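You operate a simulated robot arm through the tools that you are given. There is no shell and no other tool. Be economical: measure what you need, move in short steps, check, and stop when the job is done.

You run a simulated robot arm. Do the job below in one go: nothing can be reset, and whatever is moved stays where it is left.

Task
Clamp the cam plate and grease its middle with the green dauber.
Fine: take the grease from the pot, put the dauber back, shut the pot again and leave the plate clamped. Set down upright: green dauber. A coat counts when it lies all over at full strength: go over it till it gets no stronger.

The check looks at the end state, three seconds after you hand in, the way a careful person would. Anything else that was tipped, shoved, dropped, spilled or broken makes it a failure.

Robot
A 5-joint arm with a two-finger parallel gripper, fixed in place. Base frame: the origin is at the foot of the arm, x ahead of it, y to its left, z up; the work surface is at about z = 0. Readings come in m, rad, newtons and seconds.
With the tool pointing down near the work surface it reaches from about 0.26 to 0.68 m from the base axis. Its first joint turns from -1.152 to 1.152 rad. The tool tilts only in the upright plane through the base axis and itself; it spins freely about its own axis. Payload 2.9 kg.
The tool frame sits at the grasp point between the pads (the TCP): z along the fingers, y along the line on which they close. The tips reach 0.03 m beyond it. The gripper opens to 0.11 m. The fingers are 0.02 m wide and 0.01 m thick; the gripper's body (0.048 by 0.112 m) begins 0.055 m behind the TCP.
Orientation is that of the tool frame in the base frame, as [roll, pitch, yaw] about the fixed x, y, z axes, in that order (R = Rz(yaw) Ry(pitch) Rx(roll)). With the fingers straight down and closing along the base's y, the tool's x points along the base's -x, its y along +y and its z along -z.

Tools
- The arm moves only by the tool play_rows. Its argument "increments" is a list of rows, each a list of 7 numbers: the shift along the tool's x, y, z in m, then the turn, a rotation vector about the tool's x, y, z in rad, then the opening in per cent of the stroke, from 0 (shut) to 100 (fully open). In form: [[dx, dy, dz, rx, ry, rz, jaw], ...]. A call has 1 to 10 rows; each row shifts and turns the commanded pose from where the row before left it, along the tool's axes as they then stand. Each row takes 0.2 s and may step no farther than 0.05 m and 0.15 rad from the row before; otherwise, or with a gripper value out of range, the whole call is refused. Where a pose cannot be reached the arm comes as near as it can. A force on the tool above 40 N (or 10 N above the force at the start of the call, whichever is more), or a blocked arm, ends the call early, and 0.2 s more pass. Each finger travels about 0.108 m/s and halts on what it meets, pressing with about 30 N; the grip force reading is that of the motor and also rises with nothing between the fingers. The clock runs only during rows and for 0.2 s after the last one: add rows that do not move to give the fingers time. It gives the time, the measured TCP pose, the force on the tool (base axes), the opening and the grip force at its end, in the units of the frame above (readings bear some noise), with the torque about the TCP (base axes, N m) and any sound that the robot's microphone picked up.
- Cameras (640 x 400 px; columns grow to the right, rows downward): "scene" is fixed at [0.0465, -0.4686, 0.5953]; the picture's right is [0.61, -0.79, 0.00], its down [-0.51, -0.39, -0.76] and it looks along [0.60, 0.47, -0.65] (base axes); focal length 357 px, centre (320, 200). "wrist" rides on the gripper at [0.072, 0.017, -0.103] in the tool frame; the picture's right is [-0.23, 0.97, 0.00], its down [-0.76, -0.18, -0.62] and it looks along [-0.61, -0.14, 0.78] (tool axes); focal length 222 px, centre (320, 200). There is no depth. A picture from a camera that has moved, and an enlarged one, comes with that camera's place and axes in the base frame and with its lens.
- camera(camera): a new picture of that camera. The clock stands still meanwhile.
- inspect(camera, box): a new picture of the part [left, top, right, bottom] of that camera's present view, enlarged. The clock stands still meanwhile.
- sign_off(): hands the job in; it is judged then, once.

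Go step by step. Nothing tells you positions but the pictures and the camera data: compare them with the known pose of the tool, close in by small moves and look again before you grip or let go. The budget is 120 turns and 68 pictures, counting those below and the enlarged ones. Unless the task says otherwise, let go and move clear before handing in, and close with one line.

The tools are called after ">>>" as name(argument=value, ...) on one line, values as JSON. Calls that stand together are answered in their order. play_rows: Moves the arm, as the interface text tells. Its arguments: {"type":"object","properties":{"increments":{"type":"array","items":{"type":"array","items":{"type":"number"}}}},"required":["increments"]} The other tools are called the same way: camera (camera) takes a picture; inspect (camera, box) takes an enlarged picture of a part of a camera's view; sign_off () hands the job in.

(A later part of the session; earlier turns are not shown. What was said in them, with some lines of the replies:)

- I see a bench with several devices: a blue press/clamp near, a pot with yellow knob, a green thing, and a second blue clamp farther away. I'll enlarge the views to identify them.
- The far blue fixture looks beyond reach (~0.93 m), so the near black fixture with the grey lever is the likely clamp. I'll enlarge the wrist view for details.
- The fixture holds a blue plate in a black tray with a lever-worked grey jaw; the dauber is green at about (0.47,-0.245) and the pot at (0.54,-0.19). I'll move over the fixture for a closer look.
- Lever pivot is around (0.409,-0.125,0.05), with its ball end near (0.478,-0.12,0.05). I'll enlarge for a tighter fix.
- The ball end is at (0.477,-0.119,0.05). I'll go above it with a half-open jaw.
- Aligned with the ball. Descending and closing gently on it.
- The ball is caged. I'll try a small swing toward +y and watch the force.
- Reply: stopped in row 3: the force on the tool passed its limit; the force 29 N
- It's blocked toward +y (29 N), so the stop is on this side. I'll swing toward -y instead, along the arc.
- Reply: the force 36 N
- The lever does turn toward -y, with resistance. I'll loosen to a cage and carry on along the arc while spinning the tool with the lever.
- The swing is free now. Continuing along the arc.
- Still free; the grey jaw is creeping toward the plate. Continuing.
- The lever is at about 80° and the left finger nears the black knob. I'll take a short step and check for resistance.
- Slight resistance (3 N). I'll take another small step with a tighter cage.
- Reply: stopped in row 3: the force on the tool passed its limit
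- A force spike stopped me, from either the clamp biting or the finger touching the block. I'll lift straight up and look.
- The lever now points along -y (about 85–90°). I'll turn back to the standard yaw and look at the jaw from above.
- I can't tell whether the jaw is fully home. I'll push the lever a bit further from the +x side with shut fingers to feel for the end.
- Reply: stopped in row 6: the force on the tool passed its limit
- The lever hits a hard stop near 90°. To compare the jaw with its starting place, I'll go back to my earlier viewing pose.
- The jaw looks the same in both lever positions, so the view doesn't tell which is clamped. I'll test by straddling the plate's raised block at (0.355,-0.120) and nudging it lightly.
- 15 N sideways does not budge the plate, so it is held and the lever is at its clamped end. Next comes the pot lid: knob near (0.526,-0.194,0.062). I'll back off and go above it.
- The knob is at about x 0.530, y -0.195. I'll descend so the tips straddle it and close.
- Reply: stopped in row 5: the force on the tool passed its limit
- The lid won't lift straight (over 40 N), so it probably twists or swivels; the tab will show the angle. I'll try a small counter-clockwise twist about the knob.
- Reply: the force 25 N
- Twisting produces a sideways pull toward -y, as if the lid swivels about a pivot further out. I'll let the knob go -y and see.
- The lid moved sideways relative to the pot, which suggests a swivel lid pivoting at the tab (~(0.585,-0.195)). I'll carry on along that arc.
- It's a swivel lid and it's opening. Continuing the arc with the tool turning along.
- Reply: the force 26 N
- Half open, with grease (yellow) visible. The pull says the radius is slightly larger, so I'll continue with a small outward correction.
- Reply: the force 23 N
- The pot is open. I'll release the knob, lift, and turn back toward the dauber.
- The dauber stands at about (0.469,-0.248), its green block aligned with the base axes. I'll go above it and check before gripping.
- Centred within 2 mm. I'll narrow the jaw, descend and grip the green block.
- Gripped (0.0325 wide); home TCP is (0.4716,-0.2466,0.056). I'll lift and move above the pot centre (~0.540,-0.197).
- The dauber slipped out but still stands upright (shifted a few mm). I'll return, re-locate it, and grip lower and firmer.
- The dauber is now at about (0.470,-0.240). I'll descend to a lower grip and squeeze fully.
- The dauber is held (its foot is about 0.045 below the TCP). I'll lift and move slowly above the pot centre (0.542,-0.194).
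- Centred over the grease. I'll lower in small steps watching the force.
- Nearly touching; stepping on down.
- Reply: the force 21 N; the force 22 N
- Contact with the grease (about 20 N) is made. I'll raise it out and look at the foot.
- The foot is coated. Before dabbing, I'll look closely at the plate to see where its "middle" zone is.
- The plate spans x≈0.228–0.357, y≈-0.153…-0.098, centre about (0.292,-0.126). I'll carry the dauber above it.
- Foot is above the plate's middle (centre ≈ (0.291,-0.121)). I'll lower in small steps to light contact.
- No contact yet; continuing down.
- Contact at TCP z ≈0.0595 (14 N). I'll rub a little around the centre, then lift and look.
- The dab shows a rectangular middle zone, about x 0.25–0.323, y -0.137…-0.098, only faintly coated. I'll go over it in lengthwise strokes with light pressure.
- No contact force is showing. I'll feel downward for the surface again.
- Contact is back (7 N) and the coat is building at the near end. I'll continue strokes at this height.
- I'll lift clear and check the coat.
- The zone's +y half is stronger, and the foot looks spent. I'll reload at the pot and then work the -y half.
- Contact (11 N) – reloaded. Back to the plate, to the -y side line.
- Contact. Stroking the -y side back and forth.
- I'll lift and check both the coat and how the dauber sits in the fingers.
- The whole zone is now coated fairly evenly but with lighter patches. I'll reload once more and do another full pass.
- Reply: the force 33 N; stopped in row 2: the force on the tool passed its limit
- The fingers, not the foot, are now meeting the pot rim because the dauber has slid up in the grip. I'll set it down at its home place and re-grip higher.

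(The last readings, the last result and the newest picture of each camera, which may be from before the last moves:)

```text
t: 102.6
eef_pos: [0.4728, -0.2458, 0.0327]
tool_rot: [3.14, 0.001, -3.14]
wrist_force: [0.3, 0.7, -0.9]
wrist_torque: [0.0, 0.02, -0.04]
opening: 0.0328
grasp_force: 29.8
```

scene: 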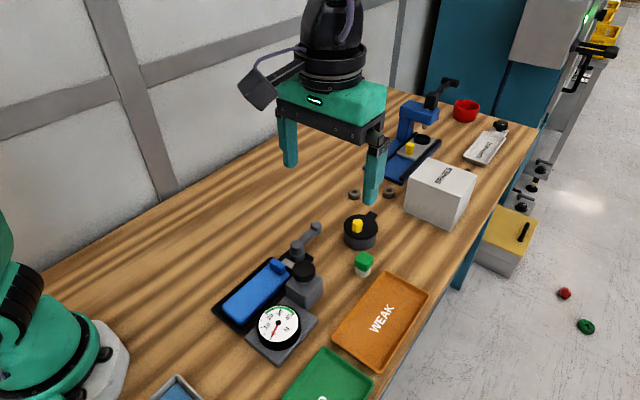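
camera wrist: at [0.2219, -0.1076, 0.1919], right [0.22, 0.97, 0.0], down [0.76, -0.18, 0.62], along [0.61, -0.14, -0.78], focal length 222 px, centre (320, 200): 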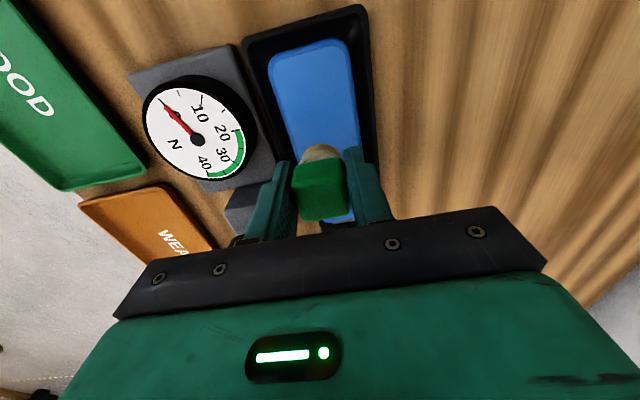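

The tips are ~3 mm above the bench; any remaining gap is tiny. I'll go 1 mm lower and check for contact.

>>> play_rows(increments=[[0, 0, 0.001, 0, 0, 0, 0], [0, 0, 0, 0, 0, 0, 0]])

>>> inspect(camera="scene", box=[320, 210, 410, 290])

```text
t: 103.2
eef_pos: [0.4731, -0.2464, 0.0308]
tool_rot: [3.14, -0.003, -3.14]
wrist_force: [-0.3, 0.6, -0.6]
wrist_torque: [-0.01, 0.02, 0.0]
opening: 0.0327
grasp_force: 29.6
```

```text
5.00 times, centred on (365, 250) of scene
camera zoom: at [0.0465, -0.4686, 0.5953], right [0.61, -0.79, 0.0], down [-0.51, -0.39, -0.76], along [0.6, 0.47, -0.65], focal length 1785 px, centre (95, -50)
```

zoom: 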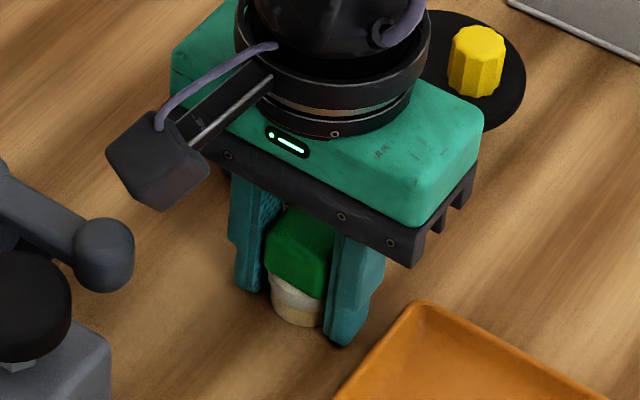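

The foot is practically at bench level. I'll release, raise a little for a higher grip, and re-grip.

>>> play_rows(increments=[[0, 0, 0, 0, 0, 0, 38], [0, 0, 0, 0, 0, 0, 45], [0, 0, -0.009, 0, 0, 0, 45], [0, 0, -0.009, 0, 0, 0, 45], [0, 0, 0, 0, 0, 0, 45], [0, 0, 0, 0, 0, 0, 20], [0, 0, 0, 0, 0, 0, 0], [0, 0, 0, 0, 0, 0, 0], [0, 0, 0, 0, 0, 0, 0]])

>>> play_rows(increments=[[0, 0, -0.005, 0, 0, 0, 0], [0, 0, -0.01, 0, 0, 0, 0], [0, 0, -0.015, 0, 0, 0, 0], [0, 0, -0.02, 0, 0, 0, 0], [0, 0, -0.03, 0, 0, 0, 0], [-0.023, 0.0173, 0, 0, 0, 0, 0], [-0.023, 0.0173, 0, 0, 0, 0, 0], [-0.025, 0.0173, 0, 0, 0, 0, 0], [0, 0, 0, 0, 0, 0, 0]])

```text
t: 105.2
eef_pos: [0.4721, -0.2459, 0.0499]
tool_rot: [3.139, -0.003, -3.139]
wrist_force: [0.0, 0.3, -0.5]
wrist_torque: [0.0, -0.02, 0.01]
opening: 0.0326
grasp_force: 30.1
```

```text
t: 107.2
eef_pos: [0.5425, -0.1923, 0.1295]
tool_rot: [3.14, -0.005, -3.14]
wrist_force: [-0.6, 0.4, -0.4]
wrist_torque: [0.02, 0.01, 0.0]
opening: 0.0328
grasp_force: 30.0
```

Still held (0.0328) after re-gripping. Lowering into the grease again.

>>> play_rows(increments=[[-0.001, -0.002, 0.03, 0, 0, 0, 0], [0, 0, 0.013, 0, 0, 0, 0], [0, 0, 0.004, 0, 0, 0, 0], [0, 0, 0, 0, 0, 0, 0]])

>>> play_rows(increments=[[0, 0, 0.002, 0, 0, 0, 0], [0, 0, 0, 0, 0, 0, 0]])

>>> play_rows(increments=[[0, 0, 0.0015, 0, 0, 0, 0], [0, 0, 0, 0, 0, 0, 0]])

```text
t: 108.2
eef_pos: [0.5435, -0.1964, 0.0819]
tool_rot: [3.139, -0.004, -3.14]
wrist_force: [-0.9, 0.6, -1.0]
wrist_torque: [0.01, -0.02, 0.02]
opening: 0.0328
grasp_force: 29.7
```

```text
t: 108.8
eef_pos: [0.5438, -0.1956, 0.08]
tool_rot: [3.139, -0.003, -3.139]
wrist_force: [0.4, 0.6, -0.5]
wrist_torque: [0.0, 0.01, 0.0]
opening: 0.0327
grasp_force: 30.0
```

```text
t: 109.4
eef_pos: [0.5453, -0.1953, 0.0797]
tool_rot: [3.14, -0.001, -3.139]
wrist_force: [-0.3, 0.3, 2.0]
wrist_torque: [-0.01, 0.03, 0.01]
opening: 0.0327
grasp_force: 30.0
```

Light contact at TCP z≈0.079, as expected. A touch more, then a dwell.

>>> play_rows(increments=[[0, 0, 0.001, 0, 0, 0, 0], [0, 0, 0, 0, 0, 0, 0], [0, 0, 0, 0, 0, 0, 0], [0, 0, 0, 0, 0, 0, 0]])

>>> play_rows(increments=[[0, 0, -0.03, 0, 0, 0, 0], [0, 0, -0.045, 0, 0, 0, 0], [0.033, 0.0095, 0, 0, 0, 0, 0], [0.033, 0.0095, 0, 0, 0, 0, 0], [0.033, 0.0095, 0, 0, 0, 0, 0], [0.033, 0.0095, 0, 0, 0, 0, 0], [0.033, 0.0095, 0, 0, 0, 0, 0], [0.033, 0.0095, 0, 0, 0, 0, 0], [0.033, 0.0095, 0, 0, 0, 0, 0], [0, 0, 0.03, 0, 0, 0, 0]])

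>>> play_rows(increments=[[0, 0, 0.03, 0, 0, 0, 0], [0, 0, 0.018, 0, 0, 0, 0], [0, 0, 0, 0, 0, 0, 0]])

```text
t: 110.4
eef_pos: [0.5446, -0.1963, 0.0789]
tool_rot: [3.141, -0.001, -3.139]
wrist_force: [1.5, -0.1, 6.8]
wrist_torque: [-0.05, -0.07, 0.05]
opening: 0.0325
grasp_force: 30.1
```

```text
t: 112.6
eef_pos: [0.3125, -0.1305, 0.1231]
tool_rot: [3.139, -0.003, -3.14]
wrist_force: [0.0, 0.8, 0.0]
wrist_torque: [0.0, 0.0, -0.02]
opening: 0.0327
grasp_force: 29.5
```

```text
t: 113.4
eef_pos: [0.3121, -0.1314, 0.0749]
tool_rot: [3.139, -0.003, -3.139]
wrist_force: [0.3, 0.4, -0.5]
wrist_torque: [-0.01, -0.01, 0.01]
opening: 0.0326
grasp_force: 29.3
```

>>> play_rows(increments=[[0, 0, 0.003, 0, 0, 0, 0], [0, 0, 0, 0, 0, 0, 0]])

>>> play_rows(increments=[[0, 0, 0.002, 0, 0, 0, 0], [0, 0, 0, 0, 0, 0, 0]])

>>> play_rows(increments=[[0, 0, 0.0015, 0, 0, 0, 0], [0, 0, 0, 0, 0, 0, 0]])

```text
t: 114.0
eef_pos: [0.3129, -0.1293, 0.0723]
tool_rot: [3.14, -0.001, -3.14]
wrist_force: [-1.0, 0.1, 0.5]
wrist_torque: [0.0, 0.0, -0.01]
opening: 0.0327
grasp_force: 29.6
```

```text
t: 114.6
eef_pos: [0.3127, -0.1295, 0.0699]
tool_rot: [3.139, -0.001, -3.141]
wrist_force: [0.8, 0.7, 0.8]
wrist_torque: [-0.02, 0.01, 0.01]
opening: 0.0326
grasp_force: 29.9
```

```text
t: 115.2
eef_pos: [0.3143, -0.1282, 0.0692]
tool_rot: [3.141, 0.0, -3.141]
wrist_force: [-0.9, 1.0, 7.7]
wrist_torque: [0.15, -0.03, 0.02]
opening: 0.0325
grasp_force: 30.1
```

Contact 7.7 N. Full raster now: three lines, each there and back.

>>> play_rows(increments=[[0.011, 0, 0, 0, 0, 0, 0], [0.011, 0, 0, 0, 0, 0, 0], [0.011, 0, 0, 0, 0, 0, 0], [0.011, 0, 0, 0, 0, 0, 0], [0.012, 0, 0, 0, 0, 0, 0], [-0.011, 0, 0, 0, 0, 0, 0], [-0.011, 0, 0, 0, 0, 0, 0], [-0.011, 0, 0, 0, 0, 0, 0], [-0.011, 0, 0, 0, 0, 0, 0], [-0.012, 0, 0, 0, 0, 0, 0]])

>>> play_rows(increments=[[0.011, 0.009, 0.0005, 0, 0, 0, 0], [0.011, 0, 0, 0, 0, 0, 0], [0.011, 0, 0, 0, 0, 0, 0], [0.011, 0, 0, 0, 0, 0, 0], [0.012, 0, 0, 0, 0, 0, 0], [-0.011, 0, 0, 0, 0, 0, 0], [-0.011, 0, 0, 0, 0, 0, 0], [-0.011, 0, 0, 0, 0, 0, 0], [-0.011, 0, 0, 0, 0, 0, 0], [-0.012, 0, 0, 0, 0, 0, 0]])

>>> play_rows(increments=[[0, 0.009, 0.0005, 0, 0, 0, 0], [0.014, 0, 0, 0, 0, 0, 0], [0.014, 0, 0, 0, 0, 0, 0], [0.014, 0, 0, 0, 0, 0, 0], [0.014, 0, 0, 0, 0, 0, 0], [-0.014, 0, 0, 0, 0, 0, 0], [-0.014, 0, 0, 0, 0, 0, 0], [-0.014, 0, 0, 0, 0, 0, 0], [-0.014, 0, 0, 0, 0, 0, 0], [0, 0, 0, 0, 0, 0, 0]])

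```text
t: 117.4
eef_pos: [0.3144, -0.1318, 0.0688]
tool_rot: [3.14, -0.001, -3.139]
wrist_force: [0.0, -0.6, 0.2]
wrist_torque: [0.04, -0.01, -0.01]
opening: 0.0326
grasp_force: 29.8
```

```text
t: 119.6
eef_pos: [0.3114, -0.1209, 0.0679]
tool_rot: [3.141, -0.002, -3.14]
wrist_force: [-0.2, -0.2, -0.8]
wrist_torque: [0.0, 0.01, -0.04]
opening: 0.0327
grasp_force: 29.5
```

```text
t: 121.8
eef_pos: [0.3118, -0.1147, 0.0664]
tool_rot: [-3.141, -0.002, -3.139]
wrist_force: [-6.9, -1.0, 21.7]
wrist_torque: [-0.02, 0.17, 0.05]
opening: 0.0326
grasp_force: 29.9
```

>>> play_rows(increments=[[0, 0.005, -0.001, 0, 0, 0, 0], [0.014, 0, 0, 0, 0, 0, 0], [0.014, 0, 0, 0, 0, 0, 0], [0.014, 0, 0, 0, 0, 0, 0], [0.014, 0, 0, 0, 0, 0, 0], [0, -0.01, 0, 0, 0, 0, 0], [-0.014, 0, 0, 0, 0, 0, 0], [-0.014, 0, 0, 0, 0, 0, 0], [-0.014, 0, 0, 0, 0, 0, 0], [-0.014, 0, 0, 0, 0, 0, 0]])

>>> play_rows(increments=[[0, -0.01, 0.0003, 0, 0, 0, 0], [0.014, 0, 0, 0, 0, 0, 0], [0.014, 0, 0, 0, 0, 0, 0], [0.014, 0, 0, 0, 0, 0, 0], [0.014, 0, 0, 0, 0, 0, 0], [0, 0.005, 0, 0, 0, 0, 0], [-0.014, 0, 0, 0, 0, 0, 0], [-0.014, 0, 0, 0, 0, 0, 0], [-0.014, 0, 0, 0, 0, 0, 0], [-0.014, 0, 0, 0, 0, 0, 0]])

>>> play_rows(increments=[[0, 0, -0.04, 0, 0, 0, 0], [0, 0, -0.04, 0, 0, 0, 0], [-0.04, 0, -0.01, 0, 0, 0, 0], [-0.03, 0, 0, 0, 0, 0, 0], [0, 0, 0, 0, 0, 0, 0]])

>>> inspect(camera="scene", box=[215, 190, 335, 310])

```text
t: 124.0
eef_pos: [0.3133, -0.1168, 0.068]
tool_rot: [3.14, -0.004, -3.14]
wrist_force: [-0.5, 0.5, -0.7]
wrist_torque: [0.03, 0.0, 0.01]
opening: 0.0326
grasp_force: 30.2
```

```text
t: 126.2
eef_pos: [0.3117, -0.1213, 0.0669]
tool_rot: [3.139, -0.003, -3.139]
wrist_force: [-0.8, 0.1, 0.9]
wrist_torque: [0.0, -0.02, -0.03]
opening: 0.0324
grasp_force: 29.5
```

```text
t: 127.4
eef_pos: [0.3851, -0.1243, 0.159]
tool_rot: [3.14, -0.002, -3.141]
wrist_force: [-0.8, -0.3, -0.7]
wrist_torque: [-0.02, 0.01, -0.02]
opening: 0.0325
grasp_force: 29.9
```

```text
3.33 times, centred on (275, 250) of scene
camera zoom: at [0.0465, -0.4685, 0.5953], right [0.61, -0.79, 0.0], down [-0.51, -0.39, -0.76], along [0.6, 0.47, -0.65], focal length 1190 px, centre (470, 33)
```

zoom: 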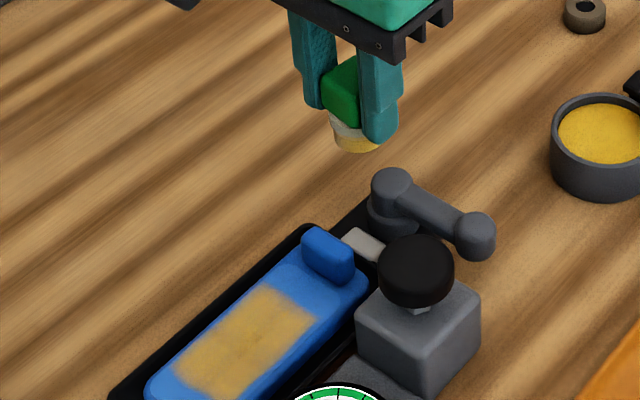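

Nearly uniform now. I'll do one more full pass that includes the edges, pressing a little more.

>>> play_rows(increments=[[0.034, -0.005, 0, 0, 0, 0, 0], [0.033, -0.005, 0, 0, 0, 0, 0], [0, 0, 0.045, 0, 0, 0, 0], [0, 0, 0.042, 0, 0, 0, 0], [0, 0, 0.005, 0, 0, 0, 0], [0, 0, 0, 0, 0, 0, 0]])

>>> play_rows(increments=[[0, 0, 0.001, 0, 0, 0, 0], [0, 0, 0, 0, 0, 0, 0]])

```text
t: 128.8
eef_pos: [0.3136, -0.1355, 0.0698]
tool_rot: [3.14, -0.002, -3.14]
wrist_force: [0.1, -0.4, -0.8]
wrist_torque: [0.0, -0.01, 0.01]
opening: 0.0325
grasp_force: 29.8
```

```text
t: 129.4
eef_pos: [0.3147, -0.1335, 0.0684]
tool_rot: [3.142, -0.002, -3.139]
wrist_force: [-1.0, -0.5, -0.7]
wrist_torque: [0.01, 0.0, -0.04]
opening: 0.0329
grasp_force: 30.1
```

>>> play_rows(increments=[[0, 0, 0.001, 0, 0, 0, 0], [0, 0, 0.001, 0, 0, 0, 0], [0, 0, 0, 0, 0, 0, 0]])

>>> play_rows(increments=[[0.015, 0, 0.0007, 0, 0, 0, 0], [0.015, 0, 0, 0, 0, 0, 0], [0.015, 0, 0, 0, 0, 0, 0], [0.016, 0, 0, 0, 0, 0, 0], [0, 0.01, 0, 0, 0, 0, 0], [-0.015, 0, 0.0003, 0, 0, 0, 0], [-0.015, 0, 0, 0, 0, 0, 0], [-0.015, 0, 0, 0, 0, 0, 0], [-0.016, 0, 0, 0, 0, 0, 0], [0, 0, 0, 0, 0, 0, 0]])

>>> play_rows(increments=[[0, 0.01, 0.0002, 0, 0, 0, 0], [0.015, 0, 0, 0, 0, 0, 0], [0.015, 0, 0, 0, 0, 0, 0], [0.015, 0, 0, 0, 0, 0, 0], [0.016, 0, 0, 0, 0, 0, 0], [0, 0.01, 0.0002, 0, 0, 0, 0], [-0.015, 0, 0, 0, 0, 0, 0], [-0.015, 0, 0, 0, 0, 0, 0], [-0.015, 0, 0, 0, 0, 0, 0], [-0.016, 0, 0, 0, 0, 0, 0]])

```text
t: 130.2
eef_pos: [0.3171, -0.1348, 0.0646]
tool_rot: [3.141, 0.0, -3.139]
wrist_force: [-5.5, 0.7, 23.6]
wrist_torque: [0.09, 0.02, 0.04]
opening: 0.0327
grasp_force: 30.6
```

```text
t: 132.4
eef_pos: [0.3167, -0.1218, 0.0629]
tool_rot: [-3.142, -0.002, -3.139]
wrist_force: [-0.6, -0.8, -0.5]
wrist_torque: [0.0, 0.05, 0.01]
opening: 0.0324
grasp_force: 30.5
```

```text
t: 134.6
eef_pos: [0.3157, -0.1011, 0.0626]
tool_rot: [-3.141, -0.003, -3.139]
wrist_force: [0.8, -0.5, -1.1]
wrist_torque: [0.0, 0.02, -0.01]
opening: 0.0324
grasp_force: 30.1
```

I'll reload once more and make a final full pass.

>>> play_rows(increments=[[0, 0, -0.045, 0, 0, 0, 0], [0, 0, -0.045, 0, 0, 0, 0], [-0.0325, -0.0134, 0, 0, 0, 0, 0], [-0.0325, -0.0134, 0, 0, 0, 0, 0], [-0.0325, -0.0134, 0, 0, 0, 0, 0], [-0.0325, -0.0134, 0, 0, 0, 0, 0], [-0.0325, -0.0134, 0, 0, 0, 0, 0], [-0.0325, -0.0134, 0, 0, 0, 0, 0], [-0.0325, -0.0134, 0, 0, 0, 0, 0], [0, 0, 0.03, 0, 0, 0, 0]])

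>>> play_rows(increments=[[0, 0, 0.03, 0, 0, 0, 0], [0, 0, 0.014, 0, 0, 0, 0], [0, 0, 0, 0, 0, 0, 0]])

>>> play_rows(increments=[[0, 0, 0.003, 0, 0, 0, 0], [0, 0, 0, 0, 0, 0, 0]])

```text
t: 136.8
eef_pos: [0.5469, -0.1974, 0.122]
tool_rot: [3.141, -0.003, -3.14]
wrist_force: [0.3, -0.6, -0.9]
wrist_torque: [0.06, 0.01, 0.04]
opening: 0.0326
grasp_force: 30.2
```

```text
t: 137.6
eef_pos: [0.5439, -0.1968, 0.0771]
tool_rot: [3.138, -0.002, -3.141]
wrist_force: [-0.1, -0.1, -0.3]
wrist_torque: [0.0, 0.05, 0.01]
opening: 0.0327
grasp_force: 30.4
```

```text
t: 138.2
eef_pos: [0.545, -0.1962, 0.0732]
tool_rot: [3.139, -0.001, -3.141]
wrist_force: [-0.3, 0.2, -0.8]
wrist_torque: [-0.04, 0.0, -0.01]
opening: 0.0325
grasp_force: 30.2
```

>>> play_rows(increments=[[0, 0, 0.0015, 0, 0, 0, 0], [0, 0, 0, 0, 0, 0, 0]])

>>> play_rows(increments=[[0, 0, 0.001, 0, 0, 0, 0], [0, 0, 0, 0, 0, 0, 0]])

>>> play_rows(increments=[[0, 0, 0.001, 0, 0, 0, 0], [0, 0, 0, 0, 0, 0, 0]])

```text
t: 138.8
eef_pos: [0.5435, -0.1981, 0.0729]
tool_rot: [3.142, -0.002, -3.141]
wrist_force: [0.1, -0.1, 0.0]
wrist_torque: [-0.04, 0.0, 0.0]
opening: 0.0325
grasp_force: 29.7
```

```text
t: 139.4
eef_pos: [0.5443, -0.1971, 0.0717]
tool_rot: [3.141, -0.001, -3.14]
wrist_force: [0.6, 0.6, 3.4]
wrist_torque: [0.05, -0.03, 0.01]
opening: 0.0325
grasp_force: 29.9
```

```text
t: 140.0
eef_pos: [0.5443, -0.1961, 0.071]
tool_rot: [-3.141, 0.001, -3.141]
wrist_force: [-1.9, 1.4, 14.7]
wrist_torque: [0.07, 0.07, 0.01]
opening: 0.0324
grasp_force: 30.4
```

Good contact. Back to the plate for the final pass.

>>> play_rows(increments=[[0, 0, -0.03, 0, 0, 0, 0], [0, 0, -0.05, 0, 0, 0, 0], [0.0324, 0.0089, 0, 0, 0, 0, 0], [0.0324, 0.0089, 0, 0, 0, 0, 0], [0.0324, 0.0089, 0, 0, 0, 0, 0], [0.0324, 0.0089, 0, 0, 0, 0, 0], [0.0324, 0.0089, 0, 0, 0, 0, 0], [0.0324, 0.0089, 0, 0, 0, 0, 0], [0.0324, 0.0089, 0, 0, 0, 0, 0], [0, 0, 0.04, 0, 0, 0, 0]])

>>> play_rows(increments=[[0, 0, 0.04, 0, 0, 0, 0], [0, 0, 0.008, 0, 0, 0, 0], [0, 0, 0, 0, 0, 0, 0]])

>>> play_rows(increments=[[0, 0, 0.0015, 0, 0, 0, 0], [0, 0, 0, 0, 0, 0, 0]])

```text
t: 142.2
eef_pos: [0.316, -0.1333, 0.1129]
tool_rot: [3.139, -0.001, -3.141]
wrist_force: [0.7, -0.5, -0.3]
wrist_torque: [0.0, 0.04, 0.01]
opening: 0.0325
grasp_force: 29.9
```

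```text
t: 143.0
eef_pos: [0.3178, -0.1332, 0.0617]
tool_rot: [3.14, -0.002, -3.138]
wrist_force: [-0.1, 0.4, 0.1]
wrist_torque: [0.0, -0.01, 0.02]
opening: 0.0324
grasp_force: 29.8
```

```text
t: 143.6
eef_pos: [0.3181, -0.1336, 0.0628]
tool_rot: [3.141, -0.002, -3.139]
wrist_force: [0.2, 0.2, 8.4]
wrist_torque: [0.06, 0.0, 0.02]
opening: 0.0331
grasp_force: 30.3
```

>>> play_rows(increments=[[0.015, 0, 0, 0, 0, 0, 0], [0.015, 0, 0, 0, 0, 0, 0], [0.015, 0, 0, 0, 0, 0, 0], [0.016, 0, 0, 0, 0, 0, 0], [0, 0.009, 0, 0, 0, 0, 0], [-0.015, 0, 0.0003, 0, 0, 0, 0], [-0.015, 0, 0, 0, 0, 0, 0], [-0.015, 0, 0, 0, 0, 0, 0], [-0.016, 0, 0, 0, 0, 0, 0], [0, 0.009, 0.0003, 0, 0, 0, 0]])

>>> play_rows(increments=[[0.015, 0, 0.0003, 0, 0, 0, 0], [0.015, 0, 0, 0, 0, 0, 0], [0.015, 0, 0, 0, 0, 0, 0], [0.016, 0, 0, 0, 0, 0, 0], [0, 0.009, 0.0003, 0, 0, 0, 0], [-0.015, 0, 0, 0, 0, 0, 0], [-0.015, 0, 0, 0, 0, 0, 0], [-0.015, 0, 0, 0, 0, 0, 0], [-0.016, 0, 0, 0, 0, 0, 0], [0, 0, 0, 0, 0, 0, 0]])

>>> play_rows(increments=[[0, 0, -0.04, 0, 0, 0, 0], [0, 0, -0.04, 0, 0, 0, 0], [-0.04, -0.01, -0.01, 0, 0, 0, 0], [-0.04, -0.01, 0, 0, 0, 0, 0], [0, 0, 0, 0, 0, 0, 0]])

>>> inspect(camera="scene", box=[215, 190, 335, 310])

```text
t: 145.8
eef_pos: [0.3186, -0.1169, 0.0611]
tool_rot: [-3.141, 0.001, -3.14]
wrist_force: [1.5, -5.9, 15.1]
wrist_torque: [-0.23, -0.11, -0.01]
opening: 0.0326
grasp_force: 30.3
```

```text
t: 148.0
eef_pos: [0.3175, -0.1079, 0.0612]
tool_rot: [3.14, -0.005, -3.139]
wrist_force: [-2.5, 0.2, 5.2]
wrist_torque: [0.0, 0.05, 0.05]
opening: 0.0327
grasp_force: 30.6
```

```text
t: 149.2
eef_pos: [0.396, -0.1263, 0.1523]
tool_rot: [-3.139, -0.001, -3.14]
wrist_force: [-0.7, 0.1, -1.0]
wrist_torque: [0.02, -0.01, -0.02]
opening: 0.0327
grasp_force: 30.3
```

```text
3.33 times, centred on (275, 250) of scene
camera zoom: at [0.0465, -0.4686, 0.5953], right [0.61, -0.79, 0.0], down [-0.51, -0.39, -0.76], along [0.6, 0.47, -0.65], focal length 1190 px, centre (470, 33)
```

zoom: 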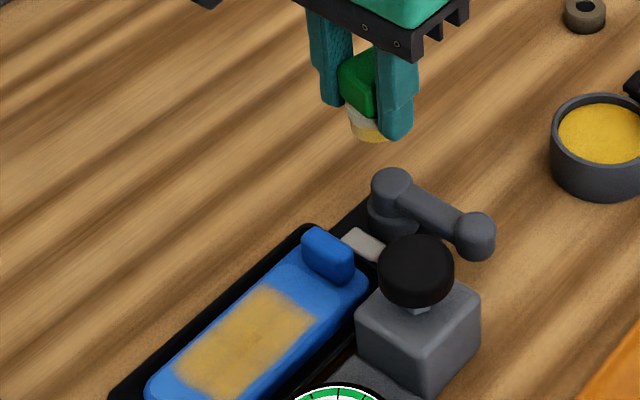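

The coat is unchanged from the pass before, so it's at full strength all over. Now I'll return the dauber home at (0.4716,-0.2466).

>>> play_rows(increments=[[-0.019, -0.03, 0, 0, 0, 0, 0], [-0.019, -0.03, 0, 0, 0, 0, 0], [-0.019, -0.03, 0, 0, 0, 0, 0], [-0.019, -0.03, 0, 0, 0, 0, 0], [0, 0, 0.04, 0, 0, 0, 0], [0, 0, 0.04, 0, 0, 0, 0], [0, 0, 0.022, 0, 0, 0, 0], [0, 0, 0, 0, 0, 0, 0]])

>>> play_rows(increments=[[0, 0, 0.003, 0, 0, 0, 0], [0, 0, 0, 0, 0, 0, 0]])

>>> play_rows(increments=[[0, 0, 0.002, 0, 0, 0, 0], [0, 0, 0, 0, 0, 0, 0]])

```text
t: 151.0
eef_pos: [0.4751, -0.2483, 0.0528]
tool_rot: [3.139, -0.001, -3.14]
wrist_force: [0.2, 0.3, -0.8]
wrist_torque: [-0.02, 0.01, -0.03]
opening: 0.0323
grasp_force: 30.0
```

```text
t: 151.6
eef_pos: [0.4744, -0.2465, 0.0496]
tool_rot: [3.14, -0.004, -3.141]
wrist_force: [0.1, -0.1, -0.7]
wrist_torque: [-0.03, 0.02, 0.02]
opening: 0.0324
grasp_force: 29.2
```

```text
t: 152.2
eef_pos: [0.4752, -0.2466, 0.0455]
tool_rot: [3.14, 0.0, -3.141]
wrist_force: [1.2, 0.7, -0.3]
wrist_torque: [0.0, 0.02, 0.0]
opening: 0.0325
grasp_force: 30.1
```

>>> play_rows(increments=[[0.003, 0, 0.003, 0, 0, 0, 0], [0, 0, 0.001, 0, 0, 0, 0], [0, 0, 0, 0, 0, 0, 0]])

>>> play_rows(increments=[[0, 0, 0.0015, 0, 0, 0, 0], [0, 0, 0, 0, 0, 0, 0]])

>>> play_rows(increments=[[0, 0, 0.001, 0, 0, 0, 0], [0, 0, 0, 0, 0, 0, 0]])

```text
t: 153.0
eef_pos: [0.4704, -0.2474, 0.0407]
tool_rot: [-3.141, -0.001, -3.139]
wrist_force: [-2.1, 2.2, 7.7]
wrist_torque: [0.07, 0.07, 0.02]
opening: 0.0325
grasp_force: 30.3
```

```text
t: 153.6
eef_pos: [0.4712, -0.2465, 0.0409]
tool_rot: [-3.141, 0.003, -3.138]
wrist_force: [-1.8, 6.0, 25.0]
wrist_torque: [0.21, -0.01, 0.06]
opening: 0.0325
grasp_force: 29.7
```

```text
t: 154.2
eef_pos: [0.4716, -0.2468, 0.0398]
tool_rot: [-3.141, 0.002, -3.14]
wrist_force: [4.6, 3.2, 24.6]
wrist_torque: [0.07, -0.28, -0.01]
opening: 0.0323
grasp_force: 29.7
```

It's firmly on the bench. I'll ease off, open, lift straight up, and go above the lid knob (≈(0.595,-0.254)).

>>> play_rows(increments=[[0, 0, -0.002, 0, 0, 0, 0], [0, 0, 0, 0, 0, 0, 38], [0, 0, 0, 0, 0, 0, 45], [0, 0, -0.03, 0, 0, 0, 45], [0, 0, -0.05, 0, 0, 0, 45], [0, 0, -0.03, 0, 0, 0, 45], [-0.041, -0.0024, 0, 0, 0, 0, 50], [-0.041, -0.0024, 0, 0, 0, 0, 50], [-0.041, -0.0024, 0, 0, 0, 0, 50], [0, 0, 0, 0, 0, 0, 50]])

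>>> inspect(camera="scene", box=[310, 160, 450, 290])

```text
t: 156.4
eef_pos: [0.5902, -0.2544, 0.149]
tool_rot: [3.139, -0.004, -3.14]
wrist_force: [-0.2, -0.4, -0.8]
wrist_torque: [0.0, 0.0, 0.01]
opening: 0.0552
grasp_force: 0.1
```

```text
3.08 times, centred on (380, 225) of scene
camera zoom: at [0.0465, -0.4685, 0.5953], right [0.61, -0.79, 0.0], down [-0.51, -0.39, -0.76], along [0.6, 0.47, -0.65], focal length 1098 px, centre (135, 123)
```

zoom: 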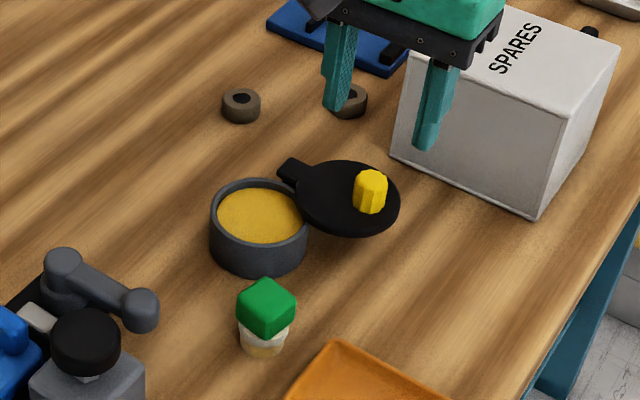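

The dauber is upright at home. I'll descend on the lid knob and grip it.

>>> play_rows(increments=[[-0.002, 0, 0.03, 0, 0, 0, 50], [0, 0, 0.025, 0, 0, 0, 50], [0, 0, 0.01, 0, 0, 0, 50], [0, 0, 0, 0, 0, 0, 50], [0, 0, 0, 0, 0, 0, 25], [0, 0, 0, 0, 0, 0, 10], [0, 0, 0, 0, 0, 0, 10]])

```text
t: 158.0
eef_pos: [0.5938, -0.2568, 0.0815]
tool_rot: [3.141, -0.001, -3.142]
wrist_force: [-1.4, -18.7, -3.0]
wrist_torque: [-0.91, 0.04, 0.1]
opening: 0.0211
grasp_force: 45.3
```

Knob gripped. Swinging the lid back along the arc.

>>> play_rows(increments=[[0, -0.002, 0, 0, 0, 0, 10], [0.006, 0.0003, 0, 0, 0, 0.1, 10], [0.006, 0.0003, 0, 0, 0, 0.1, 10], [0.006, 0.0003, 0, 0, 0, 0.1, 10], [0.006, 0.0003, 0, 0, 0, 0.1, 10], [0, 0, 0, 0, 0, 0, 10]])

```text
t: 159.4
eef_pos: [0.5709, -0.2523, 0.0815]
tool_rot: [3.141, -0.008, 2.74]
wrist_force: [-11.9, -19.5, -13.8]
wrist_torque: [-0.82, 0.75, 0.19]
opening: 0.0214
grasp_force: 45.1
```

>>> play_rows(increments=[[0.006, -0.0015, 0, 0, 0, 0.1, 10], [0.006, 0.0, 0, 0, 0, 0.1, 10], [0.006, 0.0003, 0, 0, 0, 0.1, 10], [0.006, 0.0003, 0, 0, 0, 0.1, 10], [0, 0, 0, 0, 0, 0, 10]])

```text
t: 160.6
eef_pos: [0.5509, -0.2387, 0.0825]
tool_rot: [-3.139, -0.005, 2.342]
wrist_force: [-8.5, -7.3, -22.5]
wrist_torque: [0.21, -0.07, 0.06]
opening: 0.0212
grasp_force: 45.4
```

>>> play_rows(increments=[[0.006, 0.0, 0.001, 0, 0, 0.1, 10], [0.006, 0.0003, 0.001, 0, 0, 0.1, 10], [0.006, 0.0003, 0, 0, 0, 0.1, 10], [0.006, 0.0003, 0, 0, 0, 0.1, 10], [0, 0, 0, 0, 0, 0, 10]])

```text
t: 161.8
eef_pos: [0.5372, -0.2201, 0.0826]
tool_rot: [-3.139, -0.005, 1.94]
wrist_force: [-21.9, -7.9, -4.5]
wrist_torque: [0.07, 0.18, 0.1]
opening: 0.0211
grasp_force: 44.5
```

>>> play_rows(increments=[[0.006, -0.002, 0, 0, 0, 0.1, 10], [0.006, 0.0, 0, 0, 0, 0.1, 10], [0.006, 0.0003, 0, 0, 0, 0.1, 10], [0, 0, 0, 0, 0, 0, 10]])

>>> play_rows(increments=[[0.004, 0, 0, 0, 0, 0.06, 10], [0.004, 0.0, 0, 0, 0, 0.06, 10], [0, 0, 0, 0, 0, 0, 10]])

>>> inspect(camera="scene", box=[310, 150, 430, 260])

```text
t: 162.8
eef_pos: [0.5319, -0.2023, 0.083]
tool_rot: [-3.142, 0.001, 1.642]
wrist_force: [3.1, 1.1, -12.7]
wrist_torque: [-0.02, -0.54, 0.06]
opening: 0.0212
grasp_force: 44.8
```

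```text
t: 163.6
eef_pos: [0.5321, -0.1959, 0.0826]
tool_rot: [3.139, -0.001, 1.522]
wrist_force: [19.4, -16.9, -18.2]
wrist_torque: [-0.34, 0.03, -0.18]
opening: 0.0213
grasp_force: 45.0
```

```text
3.64 times, centred on (370, 205) of scene
camera zoom: at [0.0466, -0.4686, 0.5953], right [0.61, -0.79, 0.0], down [-0.51, -0.39, -0.76], along [0.6, 0.47, -0.65], focal length 1298 px, centre (138, 182)
```

zoom: 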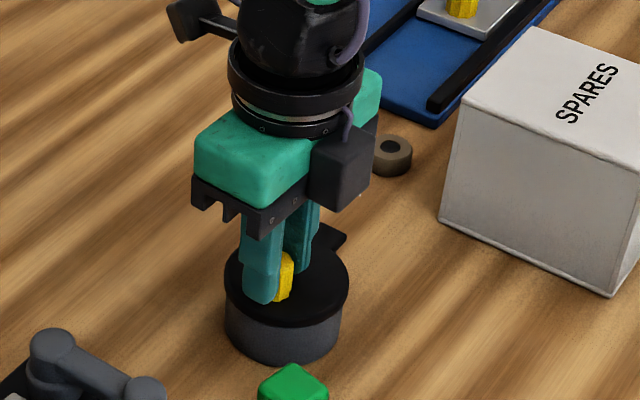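

The lid is back in its closed position, up against its stop. I'll release, lift straight up and move clear.

>>> play_rows(increments=[[0, 0, 0, 0, 0, 0, 25], [0, 0, 0, 0, 0, 0, 45], [0, 0, 0, 0, 0, 0, 45], [0, 0, -0.03, 0, 0, 0, 45], [0, 0, -0.05, 0, 0, 0, 45], [0, 0, -0.05, 0, 0, 0, 45], [0.04, 0, -0.03, 0, 0, 0, 45], [0.04, 0, -0.03, 0, 0, 0, 45], [0.04, 0, 0, 0, 0, 0, 45]])

>>> inspect(camera="scene", box=[205, 170, 415, 320])

```text
t: 165.6
eef_pos: [0.5357, -0.0758, 0.2723]
tool_rot: [-3.139, -0.001, 1.524]
wrist_force: [0.2, 0.6, 0.7]
wrist_torque: [-0.01, 0.0, 0.0]
opening: 0.0495
grasp_force: 0.0
```

```text
2.67 times, centred on (310, 245) of scene
camera zoom: at [0.0464, -0.4686, 0.5953], right [0.61, -0.79, 0.0], down [-0.51, -0.39, -0.76], along [0.6, 0.47, -0.65], focal length 952 px, centre (347, 80)
```

zoom: 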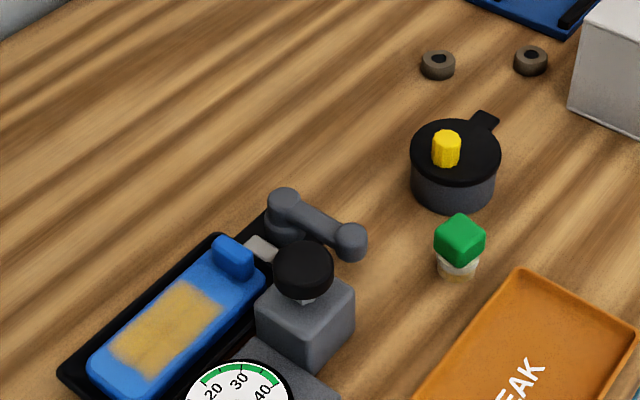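

The pot is shut, the dauber stands upright at home, the plate's middle is evenly coated and the lever is at its clamped stop. The arm is clear, so I'm handing in.

>>> sign_off()

```text
The job is handed in.
```

The job is handed in. The plate's middle is greased all over; a second pass made it no stronger. The green dauber stands upright at its place and the pot is shut. I turned the clamp lever to its far stop and left it there. I take that stop as clamped: the plate did not visibly shift under about 15 N of sideways push, but the jaw showed no visible movement.
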